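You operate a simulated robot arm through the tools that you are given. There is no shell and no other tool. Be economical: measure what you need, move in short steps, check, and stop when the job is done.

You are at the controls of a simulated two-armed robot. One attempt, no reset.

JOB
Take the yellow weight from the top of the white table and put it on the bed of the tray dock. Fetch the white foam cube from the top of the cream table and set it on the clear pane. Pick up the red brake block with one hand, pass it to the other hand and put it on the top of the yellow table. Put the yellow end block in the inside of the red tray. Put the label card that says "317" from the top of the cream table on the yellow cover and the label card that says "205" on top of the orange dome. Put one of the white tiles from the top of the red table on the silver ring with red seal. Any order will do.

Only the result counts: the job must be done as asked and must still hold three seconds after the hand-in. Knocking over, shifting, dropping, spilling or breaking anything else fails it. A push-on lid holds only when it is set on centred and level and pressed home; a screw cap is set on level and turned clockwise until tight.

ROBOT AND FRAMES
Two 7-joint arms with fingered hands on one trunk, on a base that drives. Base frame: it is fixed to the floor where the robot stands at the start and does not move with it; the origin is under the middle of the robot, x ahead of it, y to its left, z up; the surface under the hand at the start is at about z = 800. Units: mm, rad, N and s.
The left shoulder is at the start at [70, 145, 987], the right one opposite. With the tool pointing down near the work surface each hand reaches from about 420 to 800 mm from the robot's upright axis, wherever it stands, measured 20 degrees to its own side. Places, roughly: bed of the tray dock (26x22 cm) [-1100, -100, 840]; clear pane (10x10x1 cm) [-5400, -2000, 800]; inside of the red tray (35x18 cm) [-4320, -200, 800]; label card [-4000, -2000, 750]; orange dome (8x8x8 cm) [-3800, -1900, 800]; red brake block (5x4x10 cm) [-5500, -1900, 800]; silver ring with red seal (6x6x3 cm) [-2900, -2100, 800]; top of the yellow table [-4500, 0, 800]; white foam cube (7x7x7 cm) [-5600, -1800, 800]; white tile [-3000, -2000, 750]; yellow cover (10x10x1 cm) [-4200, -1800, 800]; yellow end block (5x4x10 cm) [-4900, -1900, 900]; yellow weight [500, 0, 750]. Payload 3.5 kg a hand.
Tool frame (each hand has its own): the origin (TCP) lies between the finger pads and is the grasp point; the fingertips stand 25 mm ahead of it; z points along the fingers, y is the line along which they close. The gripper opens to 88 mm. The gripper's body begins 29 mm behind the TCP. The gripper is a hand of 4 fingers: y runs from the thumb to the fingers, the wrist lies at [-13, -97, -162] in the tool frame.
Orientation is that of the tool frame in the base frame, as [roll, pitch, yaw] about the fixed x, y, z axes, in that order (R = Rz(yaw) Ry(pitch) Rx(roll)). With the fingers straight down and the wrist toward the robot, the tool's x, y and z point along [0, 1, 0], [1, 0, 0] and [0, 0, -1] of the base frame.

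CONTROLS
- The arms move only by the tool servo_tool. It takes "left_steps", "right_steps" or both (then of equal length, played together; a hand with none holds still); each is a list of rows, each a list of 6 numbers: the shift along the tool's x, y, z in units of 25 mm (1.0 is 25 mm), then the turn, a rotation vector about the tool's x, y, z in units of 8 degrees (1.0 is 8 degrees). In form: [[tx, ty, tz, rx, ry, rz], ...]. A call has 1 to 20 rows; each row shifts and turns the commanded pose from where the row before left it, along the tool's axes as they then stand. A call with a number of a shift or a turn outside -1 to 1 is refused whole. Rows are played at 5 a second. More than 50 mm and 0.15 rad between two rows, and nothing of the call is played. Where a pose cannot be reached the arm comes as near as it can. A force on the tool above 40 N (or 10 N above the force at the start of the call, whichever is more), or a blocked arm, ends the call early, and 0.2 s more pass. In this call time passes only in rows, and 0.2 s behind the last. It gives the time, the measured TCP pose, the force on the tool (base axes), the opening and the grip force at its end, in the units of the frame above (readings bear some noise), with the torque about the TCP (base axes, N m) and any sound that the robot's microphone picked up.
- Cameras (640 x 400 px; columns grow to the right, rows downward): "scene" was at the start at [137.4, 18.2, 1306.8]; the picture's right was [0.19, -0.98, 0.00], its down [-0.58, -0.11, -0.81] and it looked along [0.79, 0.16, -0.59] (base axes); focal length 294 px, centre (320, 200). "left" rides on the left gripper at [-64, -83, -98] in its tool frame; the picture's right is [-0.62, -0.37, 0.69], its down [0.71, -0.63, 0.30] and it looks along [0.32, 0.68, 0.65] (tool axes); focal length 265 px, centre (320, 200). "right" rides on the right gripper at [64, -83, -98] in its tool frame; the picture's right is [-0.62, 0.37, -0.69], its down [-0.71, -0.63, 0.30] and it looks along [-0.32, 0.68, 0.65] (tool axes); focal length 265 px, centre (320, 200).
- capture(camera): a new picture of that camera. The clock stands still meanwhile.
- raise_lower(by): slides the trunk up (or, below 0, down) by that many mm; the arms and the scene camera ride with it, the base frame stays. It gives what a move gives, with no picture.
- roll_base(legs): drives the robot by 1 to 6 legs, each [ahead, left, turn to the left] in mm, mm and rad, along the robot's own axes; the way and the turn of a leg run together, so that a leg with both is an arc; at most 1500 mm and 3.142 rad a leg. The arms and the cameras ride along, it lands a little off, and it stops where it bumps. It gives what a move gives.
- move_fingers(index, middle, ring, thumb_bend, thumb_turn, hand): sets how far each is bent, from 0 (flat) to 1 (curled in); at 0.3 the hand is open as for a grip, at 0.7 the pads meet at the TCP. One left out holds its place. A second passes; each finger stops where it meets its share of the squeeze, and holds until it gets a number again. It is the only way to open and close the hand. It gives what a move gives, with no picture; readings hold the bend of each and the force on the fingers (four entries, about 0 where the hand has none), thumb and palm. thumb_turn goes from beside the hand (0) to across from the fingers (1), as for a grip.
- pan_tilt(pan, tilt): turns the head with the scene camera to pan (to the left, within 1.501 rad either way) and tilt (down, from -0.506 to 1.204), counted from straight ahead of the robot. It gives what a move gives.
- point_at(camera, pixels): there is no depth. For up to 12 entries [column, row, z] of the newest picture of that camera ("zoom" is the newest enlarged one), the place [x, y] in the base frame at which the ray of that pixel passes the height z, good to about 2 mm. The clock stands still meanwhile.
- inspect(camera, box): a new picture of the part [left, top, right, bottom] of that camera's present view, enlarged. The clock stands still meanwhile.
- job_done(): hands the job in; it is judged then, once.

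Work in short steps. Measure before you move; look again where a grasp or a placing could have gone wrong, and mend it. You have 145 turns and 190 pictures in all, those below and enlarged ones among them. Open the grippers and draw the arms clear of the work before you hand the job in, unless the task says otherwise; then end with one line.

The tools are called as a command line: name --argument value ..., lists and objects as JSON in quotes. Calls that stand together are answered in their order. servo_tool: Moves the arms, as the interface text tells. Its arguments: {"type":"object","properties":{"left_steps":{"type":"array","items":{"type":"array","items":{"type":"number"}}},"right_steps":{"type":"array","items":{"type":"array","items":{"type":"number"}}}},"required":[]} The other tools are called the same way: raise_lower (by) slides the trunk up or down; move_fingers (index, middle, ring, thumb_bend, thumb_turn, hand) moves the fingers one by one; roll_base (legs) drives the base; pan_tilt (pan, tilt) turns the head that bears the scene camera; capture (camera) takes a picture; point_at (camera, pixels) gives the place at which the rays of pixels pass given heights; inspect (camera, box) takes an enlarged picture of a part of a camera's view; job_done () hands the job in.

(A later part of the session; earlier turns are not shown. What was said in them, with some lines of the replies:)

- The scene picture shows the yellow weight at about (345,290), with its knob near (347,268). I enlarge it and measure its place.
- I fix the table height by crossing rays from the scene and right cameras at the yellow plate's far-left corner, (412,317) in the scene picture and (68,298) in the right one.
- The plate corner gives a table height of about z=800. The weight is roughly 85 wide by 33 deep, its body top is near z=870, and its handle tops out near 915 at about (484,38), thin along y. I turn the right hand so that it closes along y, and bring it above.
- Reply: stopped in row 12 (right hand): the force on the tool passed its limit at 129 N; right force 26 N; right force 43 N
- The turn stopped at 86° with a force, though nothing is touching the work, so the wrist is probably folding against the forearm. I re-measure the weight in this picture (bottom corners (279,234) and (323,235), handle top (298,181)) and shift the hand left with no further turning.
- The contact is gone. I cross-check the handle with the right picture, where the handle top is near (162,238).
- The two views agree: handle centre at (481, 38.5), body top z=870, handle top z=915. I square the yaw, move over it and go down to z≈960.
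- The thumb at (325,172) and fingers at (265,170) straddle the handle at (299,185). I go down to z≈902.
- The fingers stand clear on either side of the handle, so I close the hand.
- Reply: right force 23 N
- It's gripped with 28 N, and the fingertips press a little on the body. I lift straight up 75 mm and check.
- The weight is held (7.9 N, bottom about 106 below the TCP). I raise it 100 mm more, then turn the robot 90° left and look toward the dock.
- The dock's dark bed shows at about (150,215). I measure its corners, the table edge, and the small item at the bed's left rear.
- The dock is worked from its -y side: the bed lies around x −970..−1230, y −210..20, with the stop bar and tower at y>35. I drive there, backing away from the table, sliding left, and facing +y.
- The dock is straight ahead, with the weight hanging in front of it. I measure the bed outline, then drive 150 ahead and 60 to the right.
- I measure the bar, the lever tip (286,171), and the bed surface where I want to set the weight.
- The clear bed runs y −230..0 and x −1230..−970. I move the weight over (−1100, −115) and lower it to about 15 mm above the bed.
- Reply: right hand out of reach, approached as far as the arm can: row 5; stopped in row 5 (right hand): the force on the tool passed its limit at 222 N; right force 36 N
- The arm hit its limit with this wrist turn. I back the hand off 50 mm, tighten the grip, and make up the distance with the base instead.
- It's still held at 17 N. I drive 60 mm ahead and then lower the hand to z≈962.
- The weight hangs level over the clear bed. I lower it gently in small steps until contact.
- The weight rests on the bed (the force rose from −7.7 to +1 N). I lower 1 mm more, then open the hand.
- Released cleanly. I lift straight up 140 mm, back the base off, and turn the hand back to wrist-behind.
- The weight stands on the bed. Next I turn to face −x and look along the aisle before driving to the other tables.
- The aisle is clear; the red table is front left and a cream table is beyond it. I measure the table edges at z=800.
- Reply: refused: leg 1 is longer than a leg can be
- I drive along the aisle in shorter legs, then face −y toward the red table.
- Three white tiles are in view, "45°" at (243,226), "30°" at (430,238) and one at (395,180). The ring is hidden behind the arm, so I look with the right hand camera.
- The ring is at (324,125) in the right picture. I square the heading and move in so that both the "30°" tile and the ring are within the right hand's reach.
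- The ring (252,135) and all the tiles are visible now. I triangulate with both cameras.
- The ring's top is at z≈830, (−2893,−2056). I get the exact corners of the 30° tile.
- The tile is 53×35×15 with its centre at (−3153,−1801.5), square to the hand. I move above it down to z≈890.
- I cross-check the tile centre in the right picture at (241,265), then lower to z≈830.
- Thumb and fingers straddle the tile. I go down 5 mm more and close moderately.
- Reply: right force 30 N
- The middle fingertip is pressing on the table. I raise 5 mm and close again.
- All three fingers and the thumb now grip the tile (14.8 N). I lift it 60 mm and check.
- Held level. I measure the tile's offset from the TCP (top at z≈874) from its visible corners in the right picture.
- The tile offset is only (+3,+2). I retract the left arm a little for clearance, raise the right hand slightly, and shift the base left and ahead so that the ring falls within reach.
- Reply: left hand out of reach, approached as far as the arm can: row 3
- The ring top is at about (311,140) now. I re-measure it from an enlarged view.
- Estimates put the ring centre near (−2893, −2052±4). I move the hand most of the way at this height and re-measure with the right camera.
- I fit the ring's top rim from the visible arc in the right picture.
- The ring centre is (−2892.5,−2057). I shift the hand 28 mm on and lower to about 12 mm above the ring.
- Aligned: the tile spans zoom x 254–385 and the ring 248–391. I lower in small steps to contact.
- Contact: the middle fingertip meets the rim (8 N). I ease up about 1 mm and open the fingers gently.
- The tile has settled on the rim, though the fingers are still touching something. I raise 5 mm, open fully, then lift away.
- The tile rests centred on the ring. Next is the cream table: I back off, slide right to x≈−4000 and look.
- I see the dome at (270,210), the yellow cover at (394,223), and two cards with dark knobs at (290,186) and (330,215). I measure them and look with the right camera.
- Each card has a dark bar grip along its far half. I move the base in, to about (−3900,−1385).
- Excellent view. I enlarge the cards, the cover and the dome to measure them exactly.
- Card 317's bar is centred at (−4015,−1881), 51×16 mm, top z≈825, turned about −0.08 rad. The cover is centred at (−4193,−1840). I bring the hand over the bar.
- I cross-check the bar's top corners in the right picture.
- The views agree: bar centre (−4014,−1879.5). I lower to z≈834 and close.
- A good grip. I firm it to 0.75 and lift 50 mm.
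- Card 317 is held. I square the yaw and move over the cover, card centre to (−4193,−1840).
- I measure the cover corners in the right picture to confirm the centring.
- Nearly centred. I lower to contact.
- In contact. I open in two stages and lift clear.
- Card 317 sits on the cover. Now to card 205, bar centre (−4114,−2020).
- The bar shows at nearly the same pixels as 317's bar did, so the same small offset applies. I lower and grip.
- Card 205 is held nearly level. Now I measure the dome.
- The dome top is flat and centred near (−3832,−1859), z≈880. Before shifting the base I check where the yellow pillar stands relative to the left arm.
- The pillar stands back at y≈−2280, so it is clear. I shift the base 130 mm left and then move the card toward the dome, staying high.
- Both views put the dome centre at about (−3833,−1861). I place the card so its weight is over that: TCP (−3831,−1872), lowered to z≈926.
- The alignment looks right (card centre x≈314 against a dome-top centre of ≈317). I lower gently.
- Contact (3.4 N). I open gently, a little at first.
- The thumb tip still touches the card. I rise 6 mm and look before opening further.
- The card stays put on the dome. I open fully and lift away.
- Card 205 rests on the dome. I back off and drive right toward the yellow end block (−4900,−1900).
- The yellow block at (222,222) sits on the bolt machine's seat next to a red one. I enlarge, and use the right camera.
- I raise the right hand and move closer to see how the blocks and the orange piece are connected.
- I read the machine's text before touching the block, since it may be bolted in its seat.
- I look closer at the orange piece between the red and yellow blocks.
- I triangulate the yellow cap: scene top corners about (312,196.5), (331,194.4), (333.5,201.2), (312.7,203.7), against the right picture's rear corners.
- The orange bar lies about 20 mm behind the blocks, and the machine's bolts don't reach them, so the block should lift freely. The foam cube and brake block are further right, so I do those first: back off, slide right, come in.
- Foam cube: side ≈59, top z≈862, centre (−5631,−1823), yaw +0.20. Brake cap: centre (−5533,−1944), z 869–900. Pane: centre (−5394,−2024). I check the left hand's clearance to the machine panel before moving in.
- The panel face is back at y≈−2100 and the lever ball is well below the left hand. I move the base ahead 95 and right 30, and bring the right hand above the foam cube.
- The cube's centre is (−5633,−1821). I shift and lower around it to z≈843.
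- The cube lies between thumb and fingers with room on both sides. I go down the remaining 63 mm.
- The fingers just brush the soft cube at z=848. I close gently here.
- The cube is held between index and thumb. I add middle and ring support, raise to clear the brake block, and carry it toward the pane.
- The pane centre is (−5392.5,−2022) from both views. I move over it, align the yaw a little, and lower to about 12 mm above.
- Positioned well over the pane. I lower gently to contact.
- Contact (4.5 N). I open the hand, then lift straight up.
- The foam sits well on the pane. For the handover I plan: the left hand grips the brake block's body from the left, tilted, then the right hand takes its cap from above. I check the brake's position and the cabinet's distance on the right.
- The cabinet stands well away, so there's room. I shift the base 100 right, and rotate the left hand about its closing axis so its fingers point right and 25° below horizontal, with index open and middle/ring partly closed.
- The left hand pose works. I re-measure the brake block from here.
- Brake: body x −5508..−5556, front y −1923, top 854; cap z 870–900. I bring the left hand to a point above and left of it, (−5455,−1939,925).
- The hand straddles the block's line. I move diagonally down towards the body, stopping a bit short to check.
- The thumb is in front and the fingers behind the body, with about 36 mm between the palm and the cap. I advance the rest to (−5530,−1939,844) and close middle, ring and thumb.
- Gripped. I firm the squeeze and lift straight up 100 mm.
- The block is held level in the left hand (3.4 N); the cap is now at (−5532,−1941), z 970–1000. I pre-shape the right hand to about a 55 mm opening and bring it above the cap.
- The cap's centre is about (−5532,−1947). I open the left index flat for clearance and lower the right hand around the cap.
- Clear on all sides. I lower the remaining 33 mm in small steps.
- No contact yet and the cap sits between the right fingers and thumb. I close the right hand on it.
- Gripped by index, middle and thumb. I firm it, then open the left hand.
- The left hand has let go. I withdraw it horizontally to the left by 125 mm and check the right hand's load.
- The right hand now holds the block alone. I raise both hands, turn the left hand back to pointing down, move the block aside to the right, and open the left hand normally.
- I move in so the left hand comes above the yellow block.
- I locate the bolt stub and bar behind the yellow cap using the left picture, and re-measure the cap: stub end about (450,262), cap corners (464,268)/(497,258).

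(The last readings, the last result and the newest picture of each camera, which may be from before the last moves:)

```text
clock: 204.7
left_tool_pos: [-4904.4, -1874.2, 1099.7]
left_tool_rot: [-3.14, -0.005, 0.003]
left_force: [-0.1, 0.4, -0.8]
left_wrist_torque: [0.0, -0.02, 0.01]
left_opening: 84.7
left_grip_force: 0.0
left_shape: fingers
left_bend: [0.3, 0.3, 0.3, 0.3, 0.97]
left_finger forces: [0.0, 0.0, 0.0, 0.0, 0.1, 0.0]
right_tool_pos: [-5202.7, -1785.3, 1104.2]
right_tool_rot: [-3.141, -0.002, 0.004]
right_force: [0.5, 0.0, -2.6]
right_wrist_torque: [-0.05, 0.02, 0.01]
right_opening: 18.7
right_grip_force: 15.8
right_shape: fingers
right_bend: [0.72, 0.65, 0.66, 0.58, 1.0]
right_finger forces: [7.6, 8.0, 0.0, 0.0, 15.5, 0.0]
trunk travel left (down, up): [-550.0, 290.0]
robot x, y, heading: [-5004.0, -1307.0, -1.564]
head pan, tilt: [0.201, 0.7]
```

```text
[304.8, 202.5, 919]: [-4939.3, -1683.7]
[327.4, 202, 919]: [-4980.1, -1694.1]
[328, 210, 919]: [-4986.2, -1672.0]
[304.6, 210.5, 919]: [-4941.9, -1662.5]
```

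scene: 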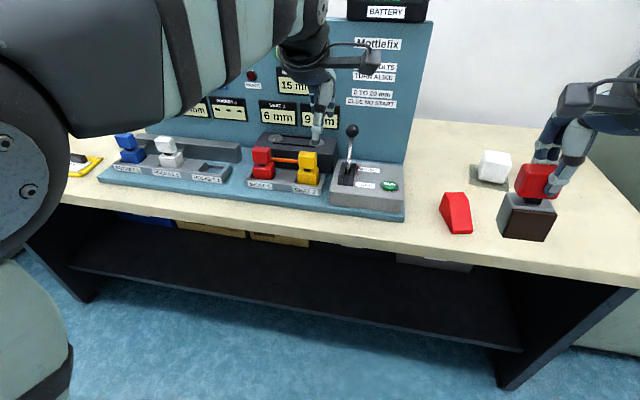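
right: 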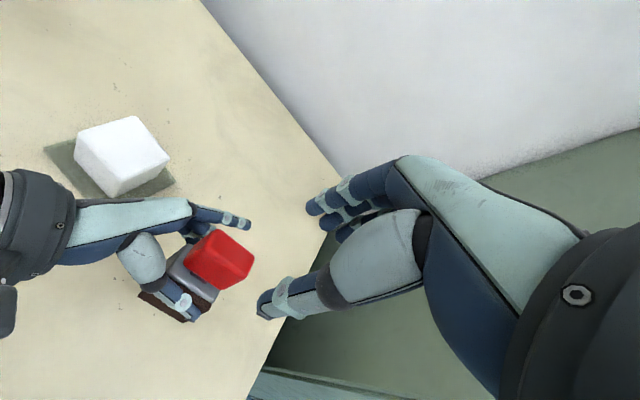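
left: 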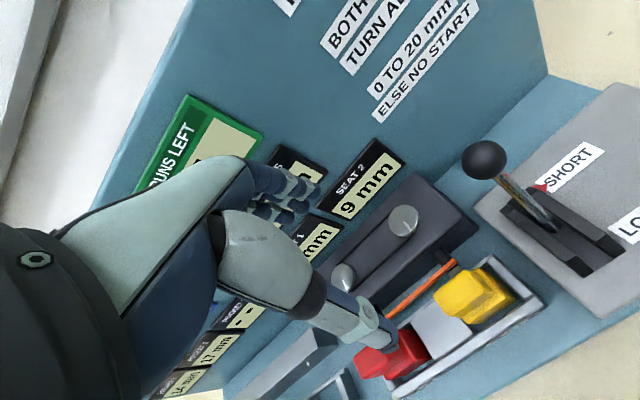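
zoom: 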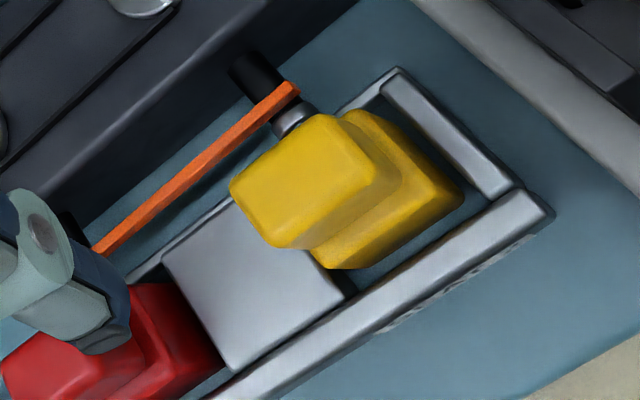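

Cap centre (−4905,−1857), top 919. I pre-shape the left hand to about 60 mm and lower it to z≈950.

move_fingers --hand "left" --index 0.42 --middle 0.42 --ring 0.42 --thumb_bend 0.42

servo_tool --left_steps '[[0, -0.34, 0.5, 0, 0, 0], [0, -0.34, 0.8, 0, 0, 0], [0, 0, 0.9, 0, 0, 0], [0, 0, 0.9, 0, 0, 0], [0, 0, 0.9, 0, 0, 0], [0, 0, 0.9, 0, 0, 0], [0, 0, 0.9, 0, 0, 0]]'

inspect --camera "left" --box '[240, 160, 480, 360]'

```text
clock: 205.7
left_tool_pos: [-4903.4, -1874.8, 1099.4]
left_tool_rot: [-3.139, -0.003, 0.004]
left_force: [0.5, -0.6, 0.2]
left_wrist_torque: [-0.01, 0.0, 0.04]
left_opening: 59.8
left_grip_force: 0.1
left_shape: fingers
left_bend: [0.42, 0.42, 0.42, 0.42, 0.99]
left_finger forces: [0.0, 0.1, 0.0, 0.0, 0.1, 0.0]
right_tool_pos: [-5202.3, -1784.2, 1103.7]
right_tool_rot: [3.141, 0.0, 0.004]
right_force: [-0.3, -0.3, -2.5]
right_wrist_torque: [-0.01, 0.03, -0.02]
right_opening: 18.5
right_grip_force: 16.1
right_shape: fingers
right_bend: [0.72, 0.65, 0.66, 0.58, 1.0]
right_finger forces: [7.7, 8.1, 0.1, 0.0, 15.5, 0.0]
trunk travel left (down, up): [-550.0, 290.0]
robot x, y, heading: [-5006.5, -1307.5, -1.567]
head pan, tilt: [0.201, 0.7]
```

```text
clock: 207.3
left_tool_pos: [-4903.7, -1859.5, 951.7]
left_tool_rot: [-3.139, -0.004, 0.004]
left_force: [-0.4, -0.1, 0.0]
left_wrist_torque: [0.04, -0.01, 0.02]
left_opening: 59.4
left_grip_force: 0.0
left_shape: fingers
left_bend: [0.42, 0.42, 0.42, 0.42, 0.99]
left_finger forces: [0.1, 0.0, 0.1, 0.1, 0.0, 0.0]
right_tool_pos: [-5203.2, -1784.5, 1104.7]
right_tool_rot: [3.142, -0.001, 0.003]
right_force: [-0.2, -0.3, -3.1]
right_wrist_torque: [-0.01, 0.03, 0.03]
right_opening: 18.4
right_grip_force: 15.3
right_shape: fingers
right_bend: [0.72, 0.65, 0.66, 0.58, 1.0]
right_finger forces: [7.5, 8.0, 0.1, 0.0, 15.6, 0.1]
trunk travel left (down, up): [-550.0, 290.0]
robot x, y, heading: [-5009.8, -1308.1, -1.569]
head pan, tilt: [0.201, 0.7]
```

```text
2.00 times, centred on (360, 260) of left
```

zoom: 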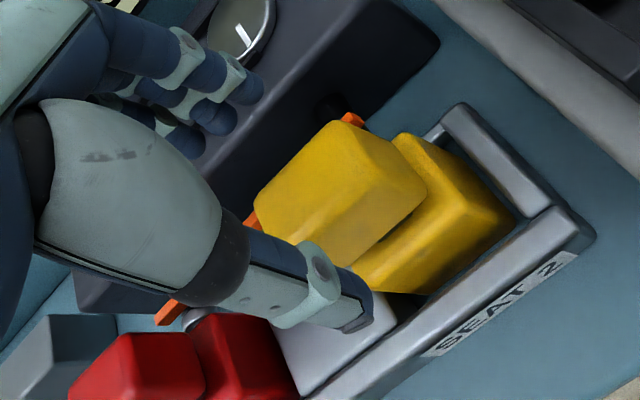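

The cap lies centred between thumb and fingers. I lower 32 mm and close gently.

servo_tool --left_steps '[[0, -0.05, 0.45, 0, 0, 0], [0, 0, 0.45, 0, 0, 0], [0, 0, 0.38, 0, 0, 0]]'

move_fingers --hand "left" --index 0.68 --middle 0.68 --ring 0.68 --thumb_bend 0.68

inspect --camera "left" --box '[240, 160, 480, 360]'

```text
clock: 208.1
left_tool_pos: [-4902.0, -1856.3, 920.9]
left_tool_rot: [3.141, -0.004, 0.004]
left_force: [0.3, 0.5, 1.1]
left_wrist_torque: [0.04, -0.02, 0.01]
left_opening: 59.6
left_grip_force: 0.1
left_shape: fingers
left_bend: [0.42, 0.42, 0.42, 0.42, 0.99]
left_finger forces: [0.0, 0.1, 0.0, 0.0, 0.0, 0.0]
right_tool_pos: [-5202.9, -1783.6, 1103.5]
right_tool_rot: [-3.139, -0.002, 0.003]
right_force: [0.1, -0.4, -3.0]
right_wrist_torque: [-0.03, 0.01, 0.02]
right_opening: 18.7
right_grip_force: 15.4
right_shape: fingers
right_bend: [0.72, 0.65, 0.66, 0.58, 1.0]
right_finger forces: [7.7, 8.0, 0.0, 0.0, 15.5, 0.1]
trunk travel left (down, up): [-550.0, 290.0]
robot x, y, heading: [-5002.2, -1305.6, -1.567]
head pan, tilt: [0.201, 0.7]
```

```text
clock: 209.1
left_tool_pos: [-4902.7, -1855.9, 921.5]
left_tool_rot: [-3.14, -0.002, 0.003]
left_force: [0.1, -1.0, 0.1]
left_wrist_torque: [-0.01, -0.01, 0.0]
left_opening: 20.1
left_grip_force: 8.5
left_shape: fingers
left_bend: [0.62, 0.64, 0.65, 0.59, 1.0]
left_finger forces: [3.4, 3.6, 1.9, 0.1, 7.9, 0.0]
right_tool_pos: [-5202.8, -1784.3, 1104.8]
right_tool_rot: [3.14, -0.001, 0.005]
right_force: [-0.4, 0.4, -3.5]
right_wrist_torque: [-0.05, 0.04, 0.02]
right_opening: 18.8
right_grip_force: 15.5
right_shape: fingers
right_bend: [0.72, 0.65, 0.66, 0.58, 1.0]
right_finger forces: [7.6, 8.0, 0.0, 0.1, 15.5, 0.1]
trunk travel left (down, up): [-550.0, 290.0]
robot x, y, heading: [-5003.5, -1306.3, -1.571]
head pan, tilt: [0.201, 0.7]
```

```text
2.00 times, centred on (360, 260) of left
```

zoom: 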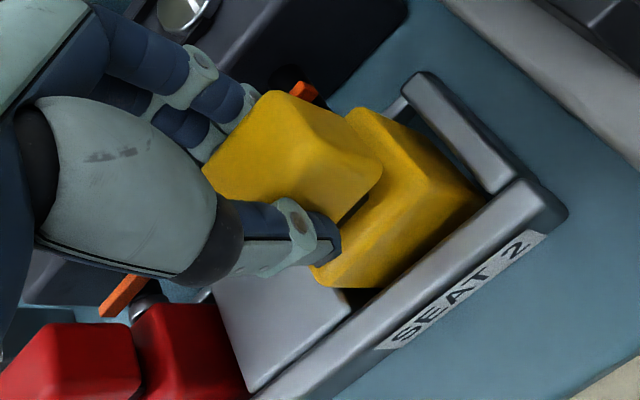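

All fingers grip the cap. I firm it and lift in small steps, watching the force.

move_fingers --hand "left" --index 0.76 --middle 0.76 --ring 0.76 --thumb_bend 0.76

servo_tool --left_steps '[[0, 0, -0.1, 0, 0, 0], [0, 0, -0.1, 0, 0, 0], [0, 0, -0.1, 0, 0, 0]]'

```text
clock: 210.1
left_tool_pos: [-4902.9, -1856.7, 921.3]
left_tool_rot: [-3.14, -0.002, 0.004]
left_force: [0.1, -2.5, -0.5]
left_wrist_torque: [-0.15, -0.01, -0.04]
left_opening: 19.9
left_grip_force: 20.5
left_shape: fingers
left_bend: [0.73, 0.73, 0.73, 0.58, 0.99]
left_finger forces: [8.2, 6.4, 7.2, 0.1, 19.2, 0.0]
right_tool_pos: [-5202.7, -1785.2, 1103.0]
right_tool_rot: [-3.141, -0.002, 0.005]
right_force: [-0.5, -0.1, -2.9]
right_wrist_torque: [-0.01, 0.04, 0.02]
right_opening: 18.7
right_grip_force: 16.1
right_shape: fingers
right_bend: [0.72, 0.65, 0.66, 0.58, 1.0]
right_finger forces: [7.7, 7.9, 0.1, 0.1, 15.5, 0.0]
trunk travel left (down, up): [-550.0, 290.0]
robot x, y, heading: [-5006.6, -1304.7, -1.566]
head pan, tilt: [0.201, 0.7]
```

```text
clock: 210.9
left_tool_pos: [-4903.1, -1855.8, 928.7]
left_tool_rot: [-3.138, -0.001, 0.005]
left_force: [-0.4, -1.2, -4.0]
left_wrist_torque: [-0.12, 0.0, 0.0]
left_opening: 19.7
left_grip_force: 20.2
left_shape: fingers
left_bend: [0.73, 0.73, 0.74, 0.58, 0.99]
left_finger forces: [8.3, 6.5, 7.2, 0.0, 19.3, 0.1]
right_tool_pos: [-5203.3, -1785.5, 1103.5]
right_tool_rot: [-3.14, -0.002, 0.003]
right_force: [-0.4, 0.5, -3.1]
right_wrist_torque: [-0.03, 0.06, 0.02]
right_opening: 18.6
right_grip_force: 15.4
right_shape: fingers
right_bend: [0.72, 0.65, 0.66, 0.58, 1.0]
right_finger forces: [7.6, 8.1, 0.0, 0.0, 15.6, 0.0]
trunk travel left (down, up): [-550.0, 290.0]
robot x, y, heading: [-5001.5, -1306.1, -1.573]
head pan, tilt: [0.201, 0.7]
```

Only 4 N, which is just its weight, so it lifts freely. I raise it another 140 mm and look.

servo_tool --left_steps '[[0, 0, -0.4, 0, 0, 0], [0, 0, -0.6, 0, 0, 0], [0, 0, -0.8, 0, 0, 0], [0, 0, -0.8, 0, 0, 0], [0, 0, -0.8, 0, 0, 0], [0, 0, -0.8, 0, 0, 0], [0, 0, -0.8, 0, 0, 0], [0, 0, -0.8, 0, 0, 0]]'

capture --camera "scene"

```text
clock: 212.7
left_tool_pos: [-4902.0, -1857.9, 1074.5]
left_tool_rot: [-3.141, -0.002, 0.003]
left_force: [0.5, -0.5, -3.5]
left_wrist_torque: [0.01, -0.02, -0.02]
left_opening: 19.3
left_grip_force: 18.8
left_shape: fingers
left_bend: [0.73, 0.73, 0.74, 0.58, 0.99]
left_finger forces: [7.8, 5.8, 6.4, 0.0, 18.6, 0.0]
right_tool_pos: [-5202.0, -1784.4, 1104.0]
right_tool_rot: [3.141, -0.002, 0.003]
right_force: [-1.2, 0.1, -1.9]
right_wrist_torque: [-0.07, 0.08, 0.01]
right_opening: 18.8
right_grip_force: 15.9
right_shape: fingers
right_bend: [0.72, 0.65, 0.66, 0.58, 1.0]
right_finger forces: [7.7, 8.1, 0.0, 0.0, 15.5, 0.1]
trunk travel left (down, up): [-550.0, 290.0]
robot x, y, heading: [-5006.4, -1310.6, -1.566]
head pan, tilt: [0.201, 0.7]
```

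```text
36 pictures are left
```

scene: 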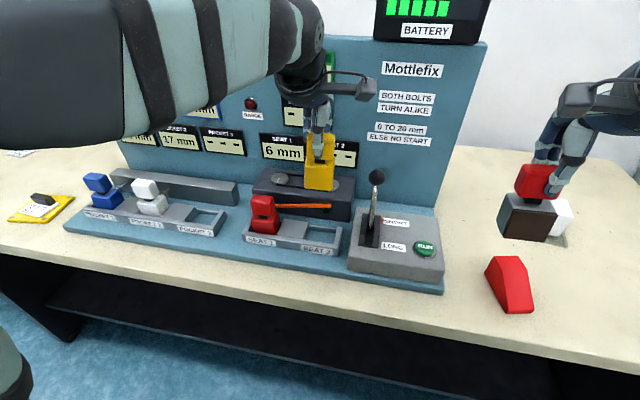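

Both blocks are held. I back into the aisle, slide to x≈−4400, turn around to face the yellow table and look.

roll_base --legs '[[-300, 0, 0], [0, 600, 0], [0, 0, 3.13]]'

pan_tilt --pan 0.0 --tilt 0.55

capture --camera "scene"

```text
clock: 225.0
left_tool_pos: [-4474.1, -446.3, 1074.7]
left_tool_rot: [-3.14, -0.003, 3.094]
left_force: [-0.8, 0.8, -3.1]
left_wrist_torque: [0.01, -0.01, -0.01]
left_opening: 18.4
left_grip_force: 18.0
left_shape: fingers
left_bend: [0.74, 0.73, 0.75, 0.58, 0.99]
left_finger forces: [7.4, 6.1, 5.3, 0.0, 16.8, 0.0]
right_tool_pos: [-4179.3, -534.1, 1104.4]
right_tool_rot: [3.141, -0.002, 3.094]
right_force: [-0.3, -0.8, -3.3]
right_wrist_torque: [0.05, -0.01, 0.02]
right_opening: 18.0
right_grip_force: 14.4
right_shape: fingers
right_bend: [0.72, 0.72, 0.66, 0.58, 1.0]
right_finger forces: [7.0, 7.6, 0.0, 0.0, 14.5, 0.1]
trunk travel left (down, up): [-550.0, 290.0]
robot x, y, heading: [-4396.8, -1001.6, 1.52]
head pan, tilt: [0.201, 0.7]
```

```text
clock: 225.8
left_tool_pos: [-4473.6, -444.9, 1074.7]
left_tool_rot: [-3.14, -0.003, 3.096]
left_force: [0.6, -0.2, -3.3]
left_wrist_torque: [0.02, -0.02, -0.05]
left_opening: 18.5
left_grip_force: 17.8
left_shape: fingers
left_bend: [0.74, 0.73, 0.75, 0.58, 0.99]
left_finger forces: [7.2, 6.1, 5.4, 0.1, 16.8, 0.0]
right_tool_pos: [-4178.9, -533.2, 1104.5]
right_tool_rot: [3.142, -0.003, 3.094]
right_force: [0.0, -0.9, -3.0]
right_wrist_torque: [0.04, 0.02, -0.03]
right_opening: 17.8
right_grip_force: 14.8
right_shape: fingers
right_bend: [0.72, 0.72, 0.66, 0.58, 1.0]
right_finger forces: [7.2, 7.5, 0.0, 0.0, 14.5, 0.0]
trunk travel left (down, up): [-550.0, 290.0]
robot x, y, heading: [-4401.3, -1001.2, 1.521]
head pan, tilt: [0.0, 0.55]
```

```text
35 pictures are left
```

scene: 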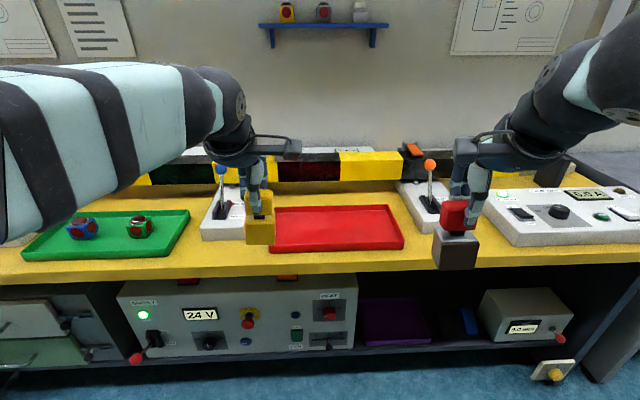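

I measure the tray corners, table edge and free areas.

point_at --camera "scene" --pixels '[[268, 252, 810], [404, 248, 810], [388, 206, 815], [275, 208, 815], [335, 274, 800], [420, 268, 800], [485, 245, 820], [440, 230, 820], [440, 255, 800], [205, 240, 820], [185, 255, 810], [230, 260, 800]]'

inspect --camera "scene" --box '[170, 150, 510, 290]'

```text
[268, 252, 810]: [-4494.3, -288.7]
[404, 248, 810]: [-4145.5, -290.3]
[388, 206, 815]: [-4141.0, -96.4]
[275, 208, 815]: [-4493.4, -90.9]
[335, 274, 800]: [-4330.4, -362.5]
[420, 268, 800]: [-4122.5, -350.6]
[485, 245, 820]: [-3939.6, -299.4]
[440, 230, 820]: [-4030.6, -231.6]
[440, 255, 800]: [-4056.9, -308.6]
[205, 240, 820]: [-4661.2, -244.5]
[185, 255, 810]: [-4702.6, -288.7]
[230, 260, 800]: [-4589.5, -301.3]
```

```text
1.88 times, centred on (340, 220) of scene
```

zoom: 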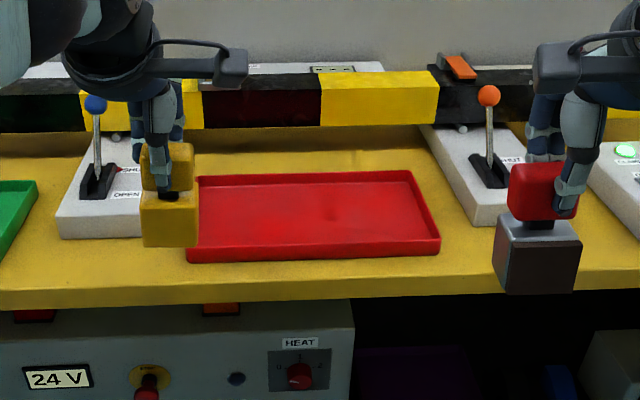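

Tray: x −4494..−4143, y −290..−93, centre (−4319,−191). There is a free strip of yellow tabletop around (−4060,−297). I square the heading and move in.

roll_base --legs '[[0, 0, 0.05], [235, -130, 0]]'

pan_tilt --pan -0.15 --tilt 0.8

capture --camera "scene"

```text
clock: 228.1
left_tool_pos: [-4372.1, -214.0, 1074.7]
left_tool_rot: [-3.14, -0.003, -3.136]
left_force: [0.0, -0.4, -2.6]
left_wrist_torque: [0.0, -0.01, -0.01]
left_opening: 18.5
left_grip_force: 17.3
left_shape: fingers
left_bend: [0.74, 0.73, 0.75, 0.58, 0.99]
left_finger forces: [7.5, 6.1, 5.3, 0.0, 16.8, 0.0]
right_tool_pos: [-4073.3, -285.2, 1104.4]
right_tool_rot: [-3.141, 0.0, -3.135]
right_force: [-0.2, 0.3, -2.9]
right_wrist_torque: [0.05, -0.02, -0.01]
right_opening: 17.7
right_grip_force: 14.4
right_shape: fingers
right_bend: [0.72, 0.72, 0.66, 0.58, 1.0]
right_finger forces: [7.2, 7.6, 0.0, 0.0, 14.8, 0.0]
trunk travel left (down, up): [-550.0, 290.0]
robot x, y, heading: [-4269.0, -767.5, 1.575]
head pan, tilt: [0.0, 0.55]
```

```text
clock: 228.8
left_tool_pos: [-4373.1, -212.9, 1074.5]
left_tool_rot: [-3.14, -0.003, -3.137]
left_force: [-0.5, -0.1, -3.1]
left_wrist_torque: [0.01, 0.0, 0.0]
left_opening: 18.7
left_grip_force: 17.9
left_shape: fingers
left_bend: [0.74, 0.73, 0.75, 0.58, 0.99]
left_finger forces: [7.4, 6.1, 5.3, 0.0, 16.7, 0.0]
right_tool_pos: [-4073.7, -285.1, 1104.1]
right_tool_rot: [3.141, -0.002, -3.135]
right_force: [-0.4, -0.2, -1.8]
right_wrist_torque: [0.04, -0.02, 0.02]
right_opening: 17.8
right_grip_force: 14.7
right_shape: fingers
right_bend: [0.72, 0.72, 0.66, 0.58, 1.0]
right_finger forces: [7.3, 7.6, 0.0, 0.1, 14.7, 0.0]
trunk travel left (down, up): [-550.0, 290.0]
robot x, y, heading: [-4270.4, -766.2, 1.576]
head pan, tilt: [-0.15, 0.799]
```

```text
33 pictures are left
```

scene: 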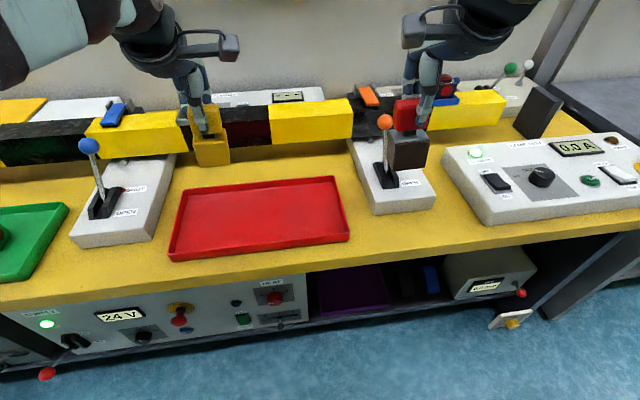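

point_at --camera "scene" --pixels '[[185, 190, 815], [337, 178, 815], [349, 240, 810], [170, 259, 810], [373, 215, 805], [436, 207, 805], [484, 224, 805], [420, 252, 800], [350, 262, 800], [384, 122, 900]]'

```text
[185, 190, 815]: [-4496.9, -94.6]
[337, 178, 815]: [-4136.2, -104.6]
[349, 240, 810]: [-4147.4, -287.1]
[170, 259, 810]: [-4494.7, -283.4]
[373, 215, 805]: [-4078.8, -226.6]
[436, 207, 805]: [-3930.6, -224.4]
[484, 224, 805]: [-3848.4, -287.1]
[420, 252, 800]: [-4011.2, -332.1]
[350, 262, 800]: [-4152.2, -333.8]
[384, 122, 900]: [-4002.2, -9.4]
```

Targets: the yellow block to (−4318,−191) in the tray, the brake block to (−4060,−287) on the tabletop. I shift both hands and lower them to about 15 mm above.

servo_tool --left_steps '[[-0.73, 0.29, 0, 0, 0, 0], [-0.73, 0.29, 0, 0, 0, 0], [-0.73, 0.29, 0, 0, 0, 0], [0, 0, 0.8, 0, 0, 0], [0, 0, 0.8, 0, 0, 0], [0, 0, 0.8, 0, 0, 0], [0, 0, 0.8, 0, 0, 0], [0, 0, 0.8, 0, 0, 0], [0, 0, 0.8, 0, 0, 0], [0, 0, 0.8, 0, 0, 0], [0, 0, 0.3, 0, 0, 0], [0, 0, 0, 0, 0, 0]]' --right_steps '[[-0.3, -0.03, 0, 0, 0, 0], [-0.3, -0.03, 0, 0, 0, 0], [-0.28, -0.03, 0, 0, 0, 0], [0, 0, 0.8, 0, 0, 0], [0, 0, 0.8, 0, 0, 0], [0, 0, 0.8, 0, 0, 0], [0, 0, 0.8, 0, 0, 0], [0, 0, 0.8, 0, 0, 0], [0, 0, 0.8, 0, 0, 0], [0, 0, 0.8, 0, 0, 0], [0, 0, 0.8, 0, 0, 0], [0, 0, 0.8, 0, 0, 0]]'

capture --camera "scene"

```text
clock: 231.4
left_tool_pos: [-4318.2, -192.2, 925.8]
left_tool_rot: [-3.14, -0.003, -3.137]
left_force: [0.5, 1.0, -3.5]
left_wrist_torque: [0.01, 0.02, 0.0]
left_opening: 18.3
left_grip_force: 17.7
left_shape: fingers
left_bend: [0.74, 0.74, 0.75, 0.58, 0.99]
left_finger forces: [7.2, 6.0, 4.9, 0.0, 16.5, 0.0]
right_tool_pos: [-4053.5, -285.7, 923.2]
right_tool_rot: [-3.141, -0.003, -3.137]
right_force: [0.3, 0.2, -2.6]
right_wrist_torque: [0.05, -0.02, 0.01]
right_opening: 17.7
right_grip_force: 14.6
right_shape: fingers
right_bend: [0.72, 0.72, 0.66, 0.58, 1.0]
right_finger forces: [7.3, 7.6, 0.0, 0.0, 14.6, 0.1]
trunk travel left (down, up): [-550.0, 290.0]
robot x, y, heading: [-4269.6, -767.1, 1.578]
head pan, tilt: [-0.15, 0.799]
```

```text
32 pictures are left
```

scene: 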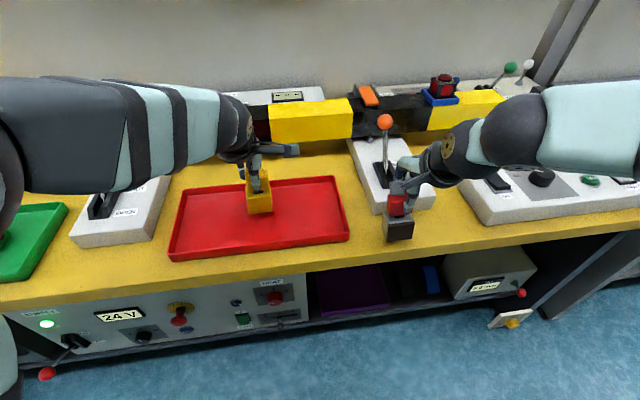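

Both are in place. I lower both in small steps to contact.

servo_tool --left_steps '[[0, 0, 0.2, 0, 0, 0], [0, 0, 0.15, 0, 0, 0], [0, 0, 0.1, 0, 0, 0], [0, 0, 0.1, 0, 0, 0]]' --right_steps '[[0, 0, 0.2, 0, 0, 0], [0, 0, 0.2, 0, 0, 0], [0, 0, 0.15, 0, 0, 0], [0, 0, 0.1, 0, 0, 0]]'

```text
clock: 232.4
left_tool_pos: [-4320.1, -191.0, 911.0]
left_tool_rot: [-3.14, -0.004, -3.137]
left_force: [-0.2, -0.5, -3.7]
left_wrist_torque: [-0.02, -0.01, -0.01]
left_opening: 18.1
left_grip_force: 17.6
left_shape: fingers
left_bend: [0.74, 0.74, 0.75, 0.58, 0.99]
left_finger forces: [7.3, 6.1, 4.8, 0.0, 16.5, 0.0]
right_tool_pos: [-4051.8, -286.5, 906.7]
right_tool_rot: [3.142, -0.002, -3.137]
right_force: [-0.9, -0.1, -3.0]
right_wrist_torque: [0.02, -0.02, 0.0]
right_opening: 17.7
right_grip_force: 14.7
right_shape: fingers
right_bend: [0.72, 0.72, 0.66, 0.58, 1.0]
right_finger forces: [7.3, 7.5, 0.0, 0.1, 14.5, 0.0]
trunk travel left (down, up): [-550.0, 290.0]
robot x, y, heading: [-4270.8, -762.3, 1.57]
head pan, tilt: [-0.15, 0.799]
```

servo_tool --left_steps '[[0, 0, 0.08, 0, 0, 0], [0, 0, 0.08, 0, 0, 0], [0, 0, 0.08, 0, 0, 0]]' --right_steps '[[0, 0, 0.08, 0, 0, 0], [0, 0, 0.06, 0, 0, 0], [0, 0, 0.05, 0, 0, 0]]'

inspect --camera "scene" --box '[220, 150, 440, 260]'

```text
clock: 233.2
left_tool_pos: [-4320.5, -192.7, 907.3]
left_tool_rot: [-3.14, -0.004, -3.136]
left_force: [0.7, -0.3, -2.1]
left_wrist_torque: [0.01, -0.01, 0.0]
left_opening: 18.4
left_grip_force: 16.9
left_shape: fingers
left_bend: [0.74, 0.74, 0.75, 0.58, 0.99]
left_finger forces: [7.3, 6.0, 5.0, 0.0, 16.5, 0.0]
right_tool_pos: [-4051.5, -288.8, 902.9]
right_tool_rot: [3.14, -0.002, -3.137]
right_force: [2.2, -1.4, 2.1]
right_wrist_torque: [0.0, -0.02, 0.02]
right_opening: 17.8
right_grip_force: 16.5
right_shape: fingers
right_bend: [0.72, 0.72, 0.66, 0.58, 1.0]
right_finger forces: [7.6, 8.0, 0.0, 0.1, 16.1, 0.1]
trunk travel left (down, up): [-550.0, 290.0]
robot x, y, heading: [-4269.1, -766.1, 1.575]
head pan, tilt: [-0.15, 0.799]
```

```text
2.91 times, centred on (330, 205) of scene
```

zoom: 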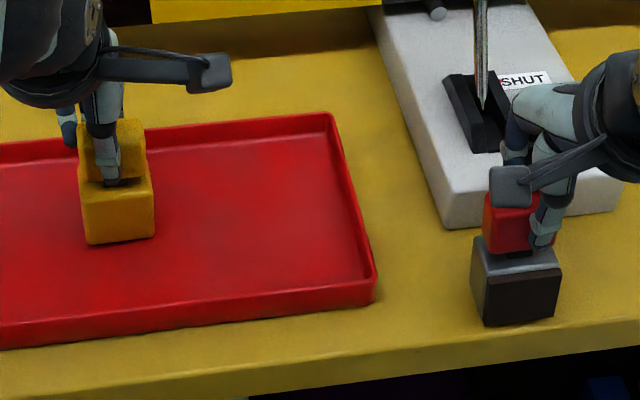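

The brake block touches down but stands a bit close to the table's front edge. I lift it 6 mm, move it 20 mm inward and set it down again, while the left hand lowers to the tray floor.

servo_tool --left_steps '[[0, 0, 0.06, 0, 0, 0], [0, 0, 0.06, 0, 0, 0], [0, 0, 0.04, 0, 0, 0], [0, 0, 0, 0, 0, 0], [0, 0, 0, 0, 0, 0], [0, 0, 0, 0, 0, 0]]' --right_steps '[[0, 0, -0.28, 0, 0, 0], [0, 0.4, 0, 0, 0, 0], [0, 0.4, 0, 0, 0, 0], [0, 0, 0.12, 0, 0, 0], [0, 0, 0.08, 0, 0, 0], [0, 0, 0.07, 0, 0, 0]]'

```text
clock: 234.6
left_tool_pos: [-4320.2, -193.4, 904.8]
left_tool_rot: [3.14, 0.0, -3.135]
left_force: [-3.3, 3.0, 11.0]
left_wrist_torque: [-0.02, 0.07, -0.03]
left_opening: 18.4
left_grip_force: 21.5
left_shape: fingers
left_bend: [0.74, 0.74, 0.75, 0.58, 0.99]
left_finger forces: [8.9, 8.7, 7.6, 0.0, 17.9, 0.0]
right_tool_pos: [-4053.2, -269.2, 904.1]
right_tool_rot: [3.14, -0.002, -3.136]
right_force: [0.1, -0.6, -1.7]
right_wrist_torque: [-0.01, -0.02, -0.02]
right_opening: 17.8
right_grip_force: 15.3
right_shape: fingers
right_bend: [0.72, 0.72, 0.66, 0.58, 1.0]
right_finger forces: [7.7, 7.9, 0.1, 0.0, 15.6, 0.1]
trunk travel left (down, up): [-550.0, 290.0]
robot x, y, heading: [-4270.7, -763.7, 1.577]
head pan, tilt: [-0.15, 0.799]
```

The yellow block is on the tray floor (11 N) and the brake block is just touching. I ease both to light contact, then open both hands.

servo_tool --left_steps '[[0, 0, -0.05, 0, 0, 0], [0, 0, 0, 0, 0, 0]]' --right_steps '[[0, 0, 0.05, 0, 0, 0], [0, 0, 0.03, 0, 0, 0]]'

move_fingers --hand "left" --index 0.4 --middle 0.4 --ring 0.4 --thumb_bend 0.4

move_fingers --hand "right" --index 0.4 --middle 0.4 --ring 0.4 --thumb_bend 0.4

inspect --camera "scene" --box '[220, 150, 440, 260]'

```text
clock: 235.2
left_tool_pos: [-4318.0, -194.0, 905.2]
left_tool_rot: [-3.139, -0.003, -3.138]
left_force: [-1.6, -0.2, 5.2]
left_wrist_torque: [-0.01, -0.06, 0.01]
left_opening: 18.4
left_grip_force: 18.9
left_shape: fingers
left_bend: [0.74, 0.74, 0.75, 0.58, 0.99]
left_finger forces: [8.6, 6.7, 5.8, 0.0, 16.8, 0.1]
right_tool_pos: [-4051.8, -268.7, 902.3]
right_tool_rot: [3.138, -0.002, -3.136]
right_force: [1.4, -0.4, 2.7]
right_wrist_torque: [-0.01, 0.0, 0.01]
right_opening: 17.7
right_grip_force: 16.2
right_shape: fingers
right_bend: [0.73, 0.72, 0.66, 0.58, 1.0]
right_finger forces: [7.7, 7.7, 0.1, 0.0, 16.1, 0.1]
trunk travel left (down, up): [-550.0, 290.0]
robot x, y, heading: [-4267.3, -762.4, 1.571]
head pan, tilt: [-0.15, 0.799]
```

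```text
clock: 236.2
left_tool_pos: [-4318.8, -192.4, 905.3]
left_tool_rot: [-3.14, -0.004, -3.137]
left_force: [-1.0, -0.4, -0.1]
left_wrist_torque: [0.0, 0.02, 0.0]
left_opening: 62.9
left_grip_force: 0.1
left_shape: fingers
left_bend: [0.4, 0.4, 0.4, 0.4, 0.99]
left_finger forces: [0.1, 0.0, 0.1, 0.0, 0.0, 0.0]
right_tool_pos: [-4051.8, -268.0, 902.8]
right_tool_rot: [3.14, -0.002, -3.137]
right_force: [2.1, -1.2, 4.7]
right_wrist_torque: [-0.03, 0.0, 0.02]
right_opening: 17.8
right_grip_force: 16.7
right_shape: fingers
right_bend: [0.73, 0.72, 0.66, 0.58, 1.0]
right_finger forces: [7.7, 7.7, 0.0, 0.0, 16.7, 0.1]
trunk travel left (down, up): [-550.0, 290.0]
robot x, y, heading: [-4269.4, -764.2, 1.571]
head pan, tilt: [-0.15, 0.799]
```

```text
clock: 237.2
left_tool_pos: [-4319.0, -193.1, 904.3]
left_tool_rot: [-3.141, -0.003, -3.136]
left_force: [0.2, -0.5, -0.4]
left_wrist_torque: [0.0, 0.02, 0.01]
left_opening: 62.9
left_grip_force: 0.0
left_shape: fingers
left_bend: [0.4, 0.4, 0.4, 0.4, 0.99]
left_finger forces: [0.0, 0.0, 0.1, 0.0, 0.0, 0.1]
right_tool_pos: [-4051.9, -268.1, 901.9]
right_tool_rot: [3.141, -0.002, -3.136]
right_force: [0.2, -0.4, -0.2]
right_wrist_torque: [-0.01, -0.01, 0.0]
right_opening: 63.0
right_grip_force: 0.0
right_shape: fingers
right_bend: [0.4, 0.4, 0.4, 0.4, 0.99]
right_finger forces: [0.1, 0.0, 0.0, 0.1, 0.0, 0.0]
trunk travel left (down, up): [-550.0, 290.0]
robot x, y, heading: [-4269.6, -764.2, 1.568]
head pan, tilt: [-0.15, 0.799]
```

```text
2.91 times, centred on (330, 205) of scene
```

zoom: 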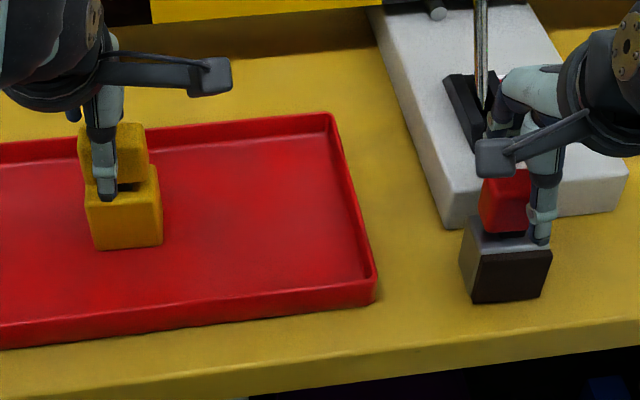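

Both blocks stand upright and released. I lift both hands straight up, then back the robot away and look.

servo_tool --left_steps '[[0, 0, -0.4, 0, 0, 0], [0, 0, -0.8, 0, 0, 0], [0, 0, -0.9, 0, 0, 0], [0, 0, -0.9, 0, 0, 0], [0, 0, -0.9, 0, 0, 0], [0, 0, -0.9, 0, 0, 0], [0, 0, -0.9, 0, 0, 0]]' --right_steps '[[0, 0, -0.4, 0, 0, 0], [0, 0, -0.8, 0, 0, 0], [0, 0, -0.9, 0, 0, 0], [0, 0, -0.9, 0, 0, 0], [0, 0, -0.9, 0, 0, 0], [0, 0, -0.9, 0, 0, 0], [0, 0, -0.9, 0, 0, 0]]'

roll_base --legs '[[-230, 0, 0]]'

capture --camera "scene"

```text
clock: 238.8
left_tool_pos: [-4317.1, -193.1, 1050.3]
left_tool_rot: [3.141, -0.004, -3.136]
left_force: [0.5, 0.1, -0.3]
left_wrist_torque: [-0.03, -0.02, -0.01]
left_opening: 62.9
left_grip_force: 0.0
left_shape: fingers
left_bend: [0.4, 0.4, 0.4, 0.4, 0.99]
left_finger forces: [0.0, 0.1, 0.0, 0.0, 0.0, 0.0]
right_tool_pos: [-4053.3, -269.8, 1044.6]
right_tool_rot: [3.141, -0.001, -3.139]
right_force: [-0.1, -0.7, -0.1]
right_wrist_torque: [0.0, 0.01, 0.02]
right_opening: 63.4
right_grip_force: 0.0
right_shape: fingers
right_bend: [0.4, 0.4, 0.4, 0.4, 0.99]
right_finger forces: [0.0, 0.1, 0.1, 0.1, 0.0, 0.0]
trunk travel left (down, up): [-550.0, 290.0]
robot x, y, heading: [-4270.5, -764.2, 1.575]
head pan, tilt: [-0.15, 0.799]
```

```text
clock: 240.6
left_tool_pos: [-4317.3, -422.9, 1049.1]
left_tool_rot: [-3.14, -0.004, -3.134]
left_force: [0.3, -0.6, -0.7]
left_wrist_torque: [0.0, -0.01, 0.01]
left_opening: 63.0
left_grip_force: 0.0
left_shape: fingers
left_bend: [0.4, 0.4, 0.4, 0.4, 0.99]
left_finger forces: [0.1, 0.0, 0.1, 0.0, 0.1, 0.0]
right_tool_pos: [-4052.7, -499.1, 1042.9]
right_tool_rot: [3.14, -0.003, -3.138]
right_force: [-0.9, -0.7, -1.1]
right_wrist_torque: [-0.01, -0.02, 0.02]
right_opening: 63.1
right_grip_force: 0.0
right_shape: fingers
right_bend: [0.4, 0.4, 0.4, 0.4, 0.99]
right_finger forces: [0.0, 0.0, 0.1, 0.0, 0.0, 0.0]
trunk travel left (down, up): [-550.0, 290.0]
robot x, y, heading: [-4268.9, -995.5, 1.571]
head pan, tilt: [-0.15, 0.799]
```

```text
29 pictures are left
```

scene: 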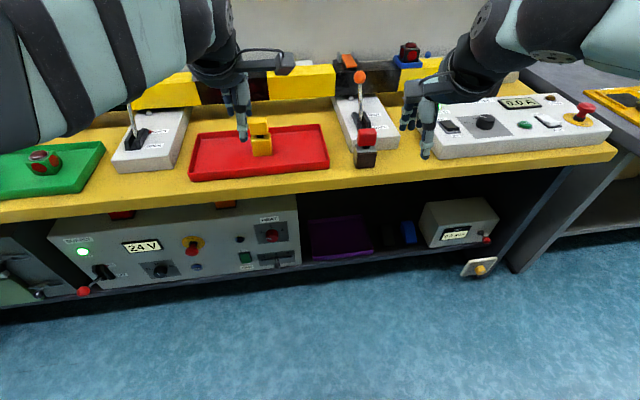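

Everything stands as asked. I open both hands fully and hand in.

move_fingers --hand "left" --index 0.3 --middle 0.3 --ring 0.3 --thumb_bend 0.3

move_fingers --hand "right" --index 0.3 --middle 0.3 --ring 0.3 --thumb_bend 0.3

inspect --camera "scene" --box '[180, 90, 420, 200]'

```text
clock: 241.6
left_tool_pos: [-4317.5, -421.6, 1048.1]
left_tool_rot: [-3.14, -0.003, -3.134]
left_force: [0.3, 1.0, 0.5]
left_wrist_torque: [0.02, 0.02, -0.03]
left_opening: 84.2
left_grip_force: 0.1
left_shape: fingers
left_bend: [0.3, 0.3, 0.3, 0.3, 0.98]
left_finger forces: [0.0, 0.0, 0.0, 0.1, 0.1, 0.0]
right_tool_pos: [-4051.1, -497.2, 1043.0]
right_tool_rot: [3.141, -0.003, -3.136]
right_force: [0.3, -0.7, -0.3]
right_wrist_torque: [0.02, -0.03, -0.01]
right_opening: 63.1
right_grip_force: 0.1
right_shape: fingers
right_bend: [0.4, 0.4, 0.4, 0.4, 0.99]
right_finger forces: [0.0, 0.0, 0.1, 0.0, 0.0, 0.0]
trunk travel left (down, up): [-550.0, 290.0]
robot x, y, heading: [-4268.5, -992.2, 1.571]
head pan, tilt: [-0.15, 0.799]
```

```text
clock: 242.6
left_tool_pos: [-4317.6, -422.9, 1048.8]
left_tool_rot: [-3.139, -0.005, -3.136]
left_force: [0.7, -0.3, -0.2]
left_wrist_torque: [0.01, -0.01, -0.01]
left_opening: 84.4
left_grip_force: 0.1
left_shape: fingers
left_bend: [0.3, 0.3, 0.3, 0.3, 0.98]
left_finger forces: [0.0, 0.1, 0.1, 0.0, 0.0, 0.1]
right_tool_pos: [-4051.5, -498.0, 1043.4]
right_tool_rot: [3.142, -0.002, -3.138]
right_force: [0.1, 0.5, 0.5]
right_wrist_torque: [0.01, 0.0, 0.02]
right_opening: 84.3
right_grip_force: 0.1
right_shape: fingers
right_bend: [0.3, 0.3, 0.3, 0.3, 0.98]
right_finger forces: [0.1, 0.0, 0.0, 0.0, 0.0, 0.0]
trunk travel left (down, up): [-550.0, 290.0]
robot x, y, heading: [-4271.6, -995.6, 1.576]
head pan, tilt: [-0.15, 0.799]
```

```text
2.67 times, centred on (300, 145) of scene
```

zoom: 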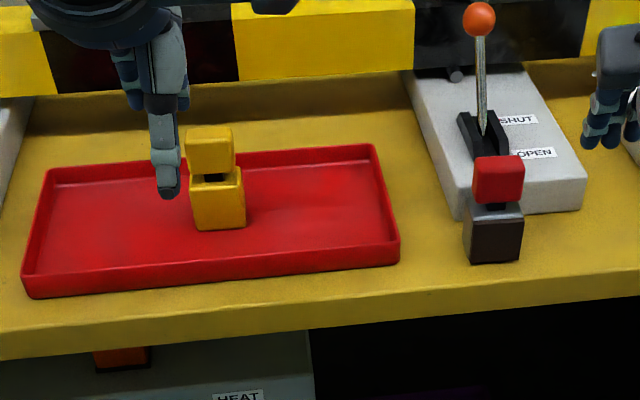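

The yellow block stands in the red tray and the brake block stands on the yellow tabletop. The hands are open and clear, so I hand in.

job_done

```text
The job is handed in.
```

All seven placements are done and the job is handed in. I checked each one by camera when I set it down, but I did not go back to look at the earlier tables before handing in.
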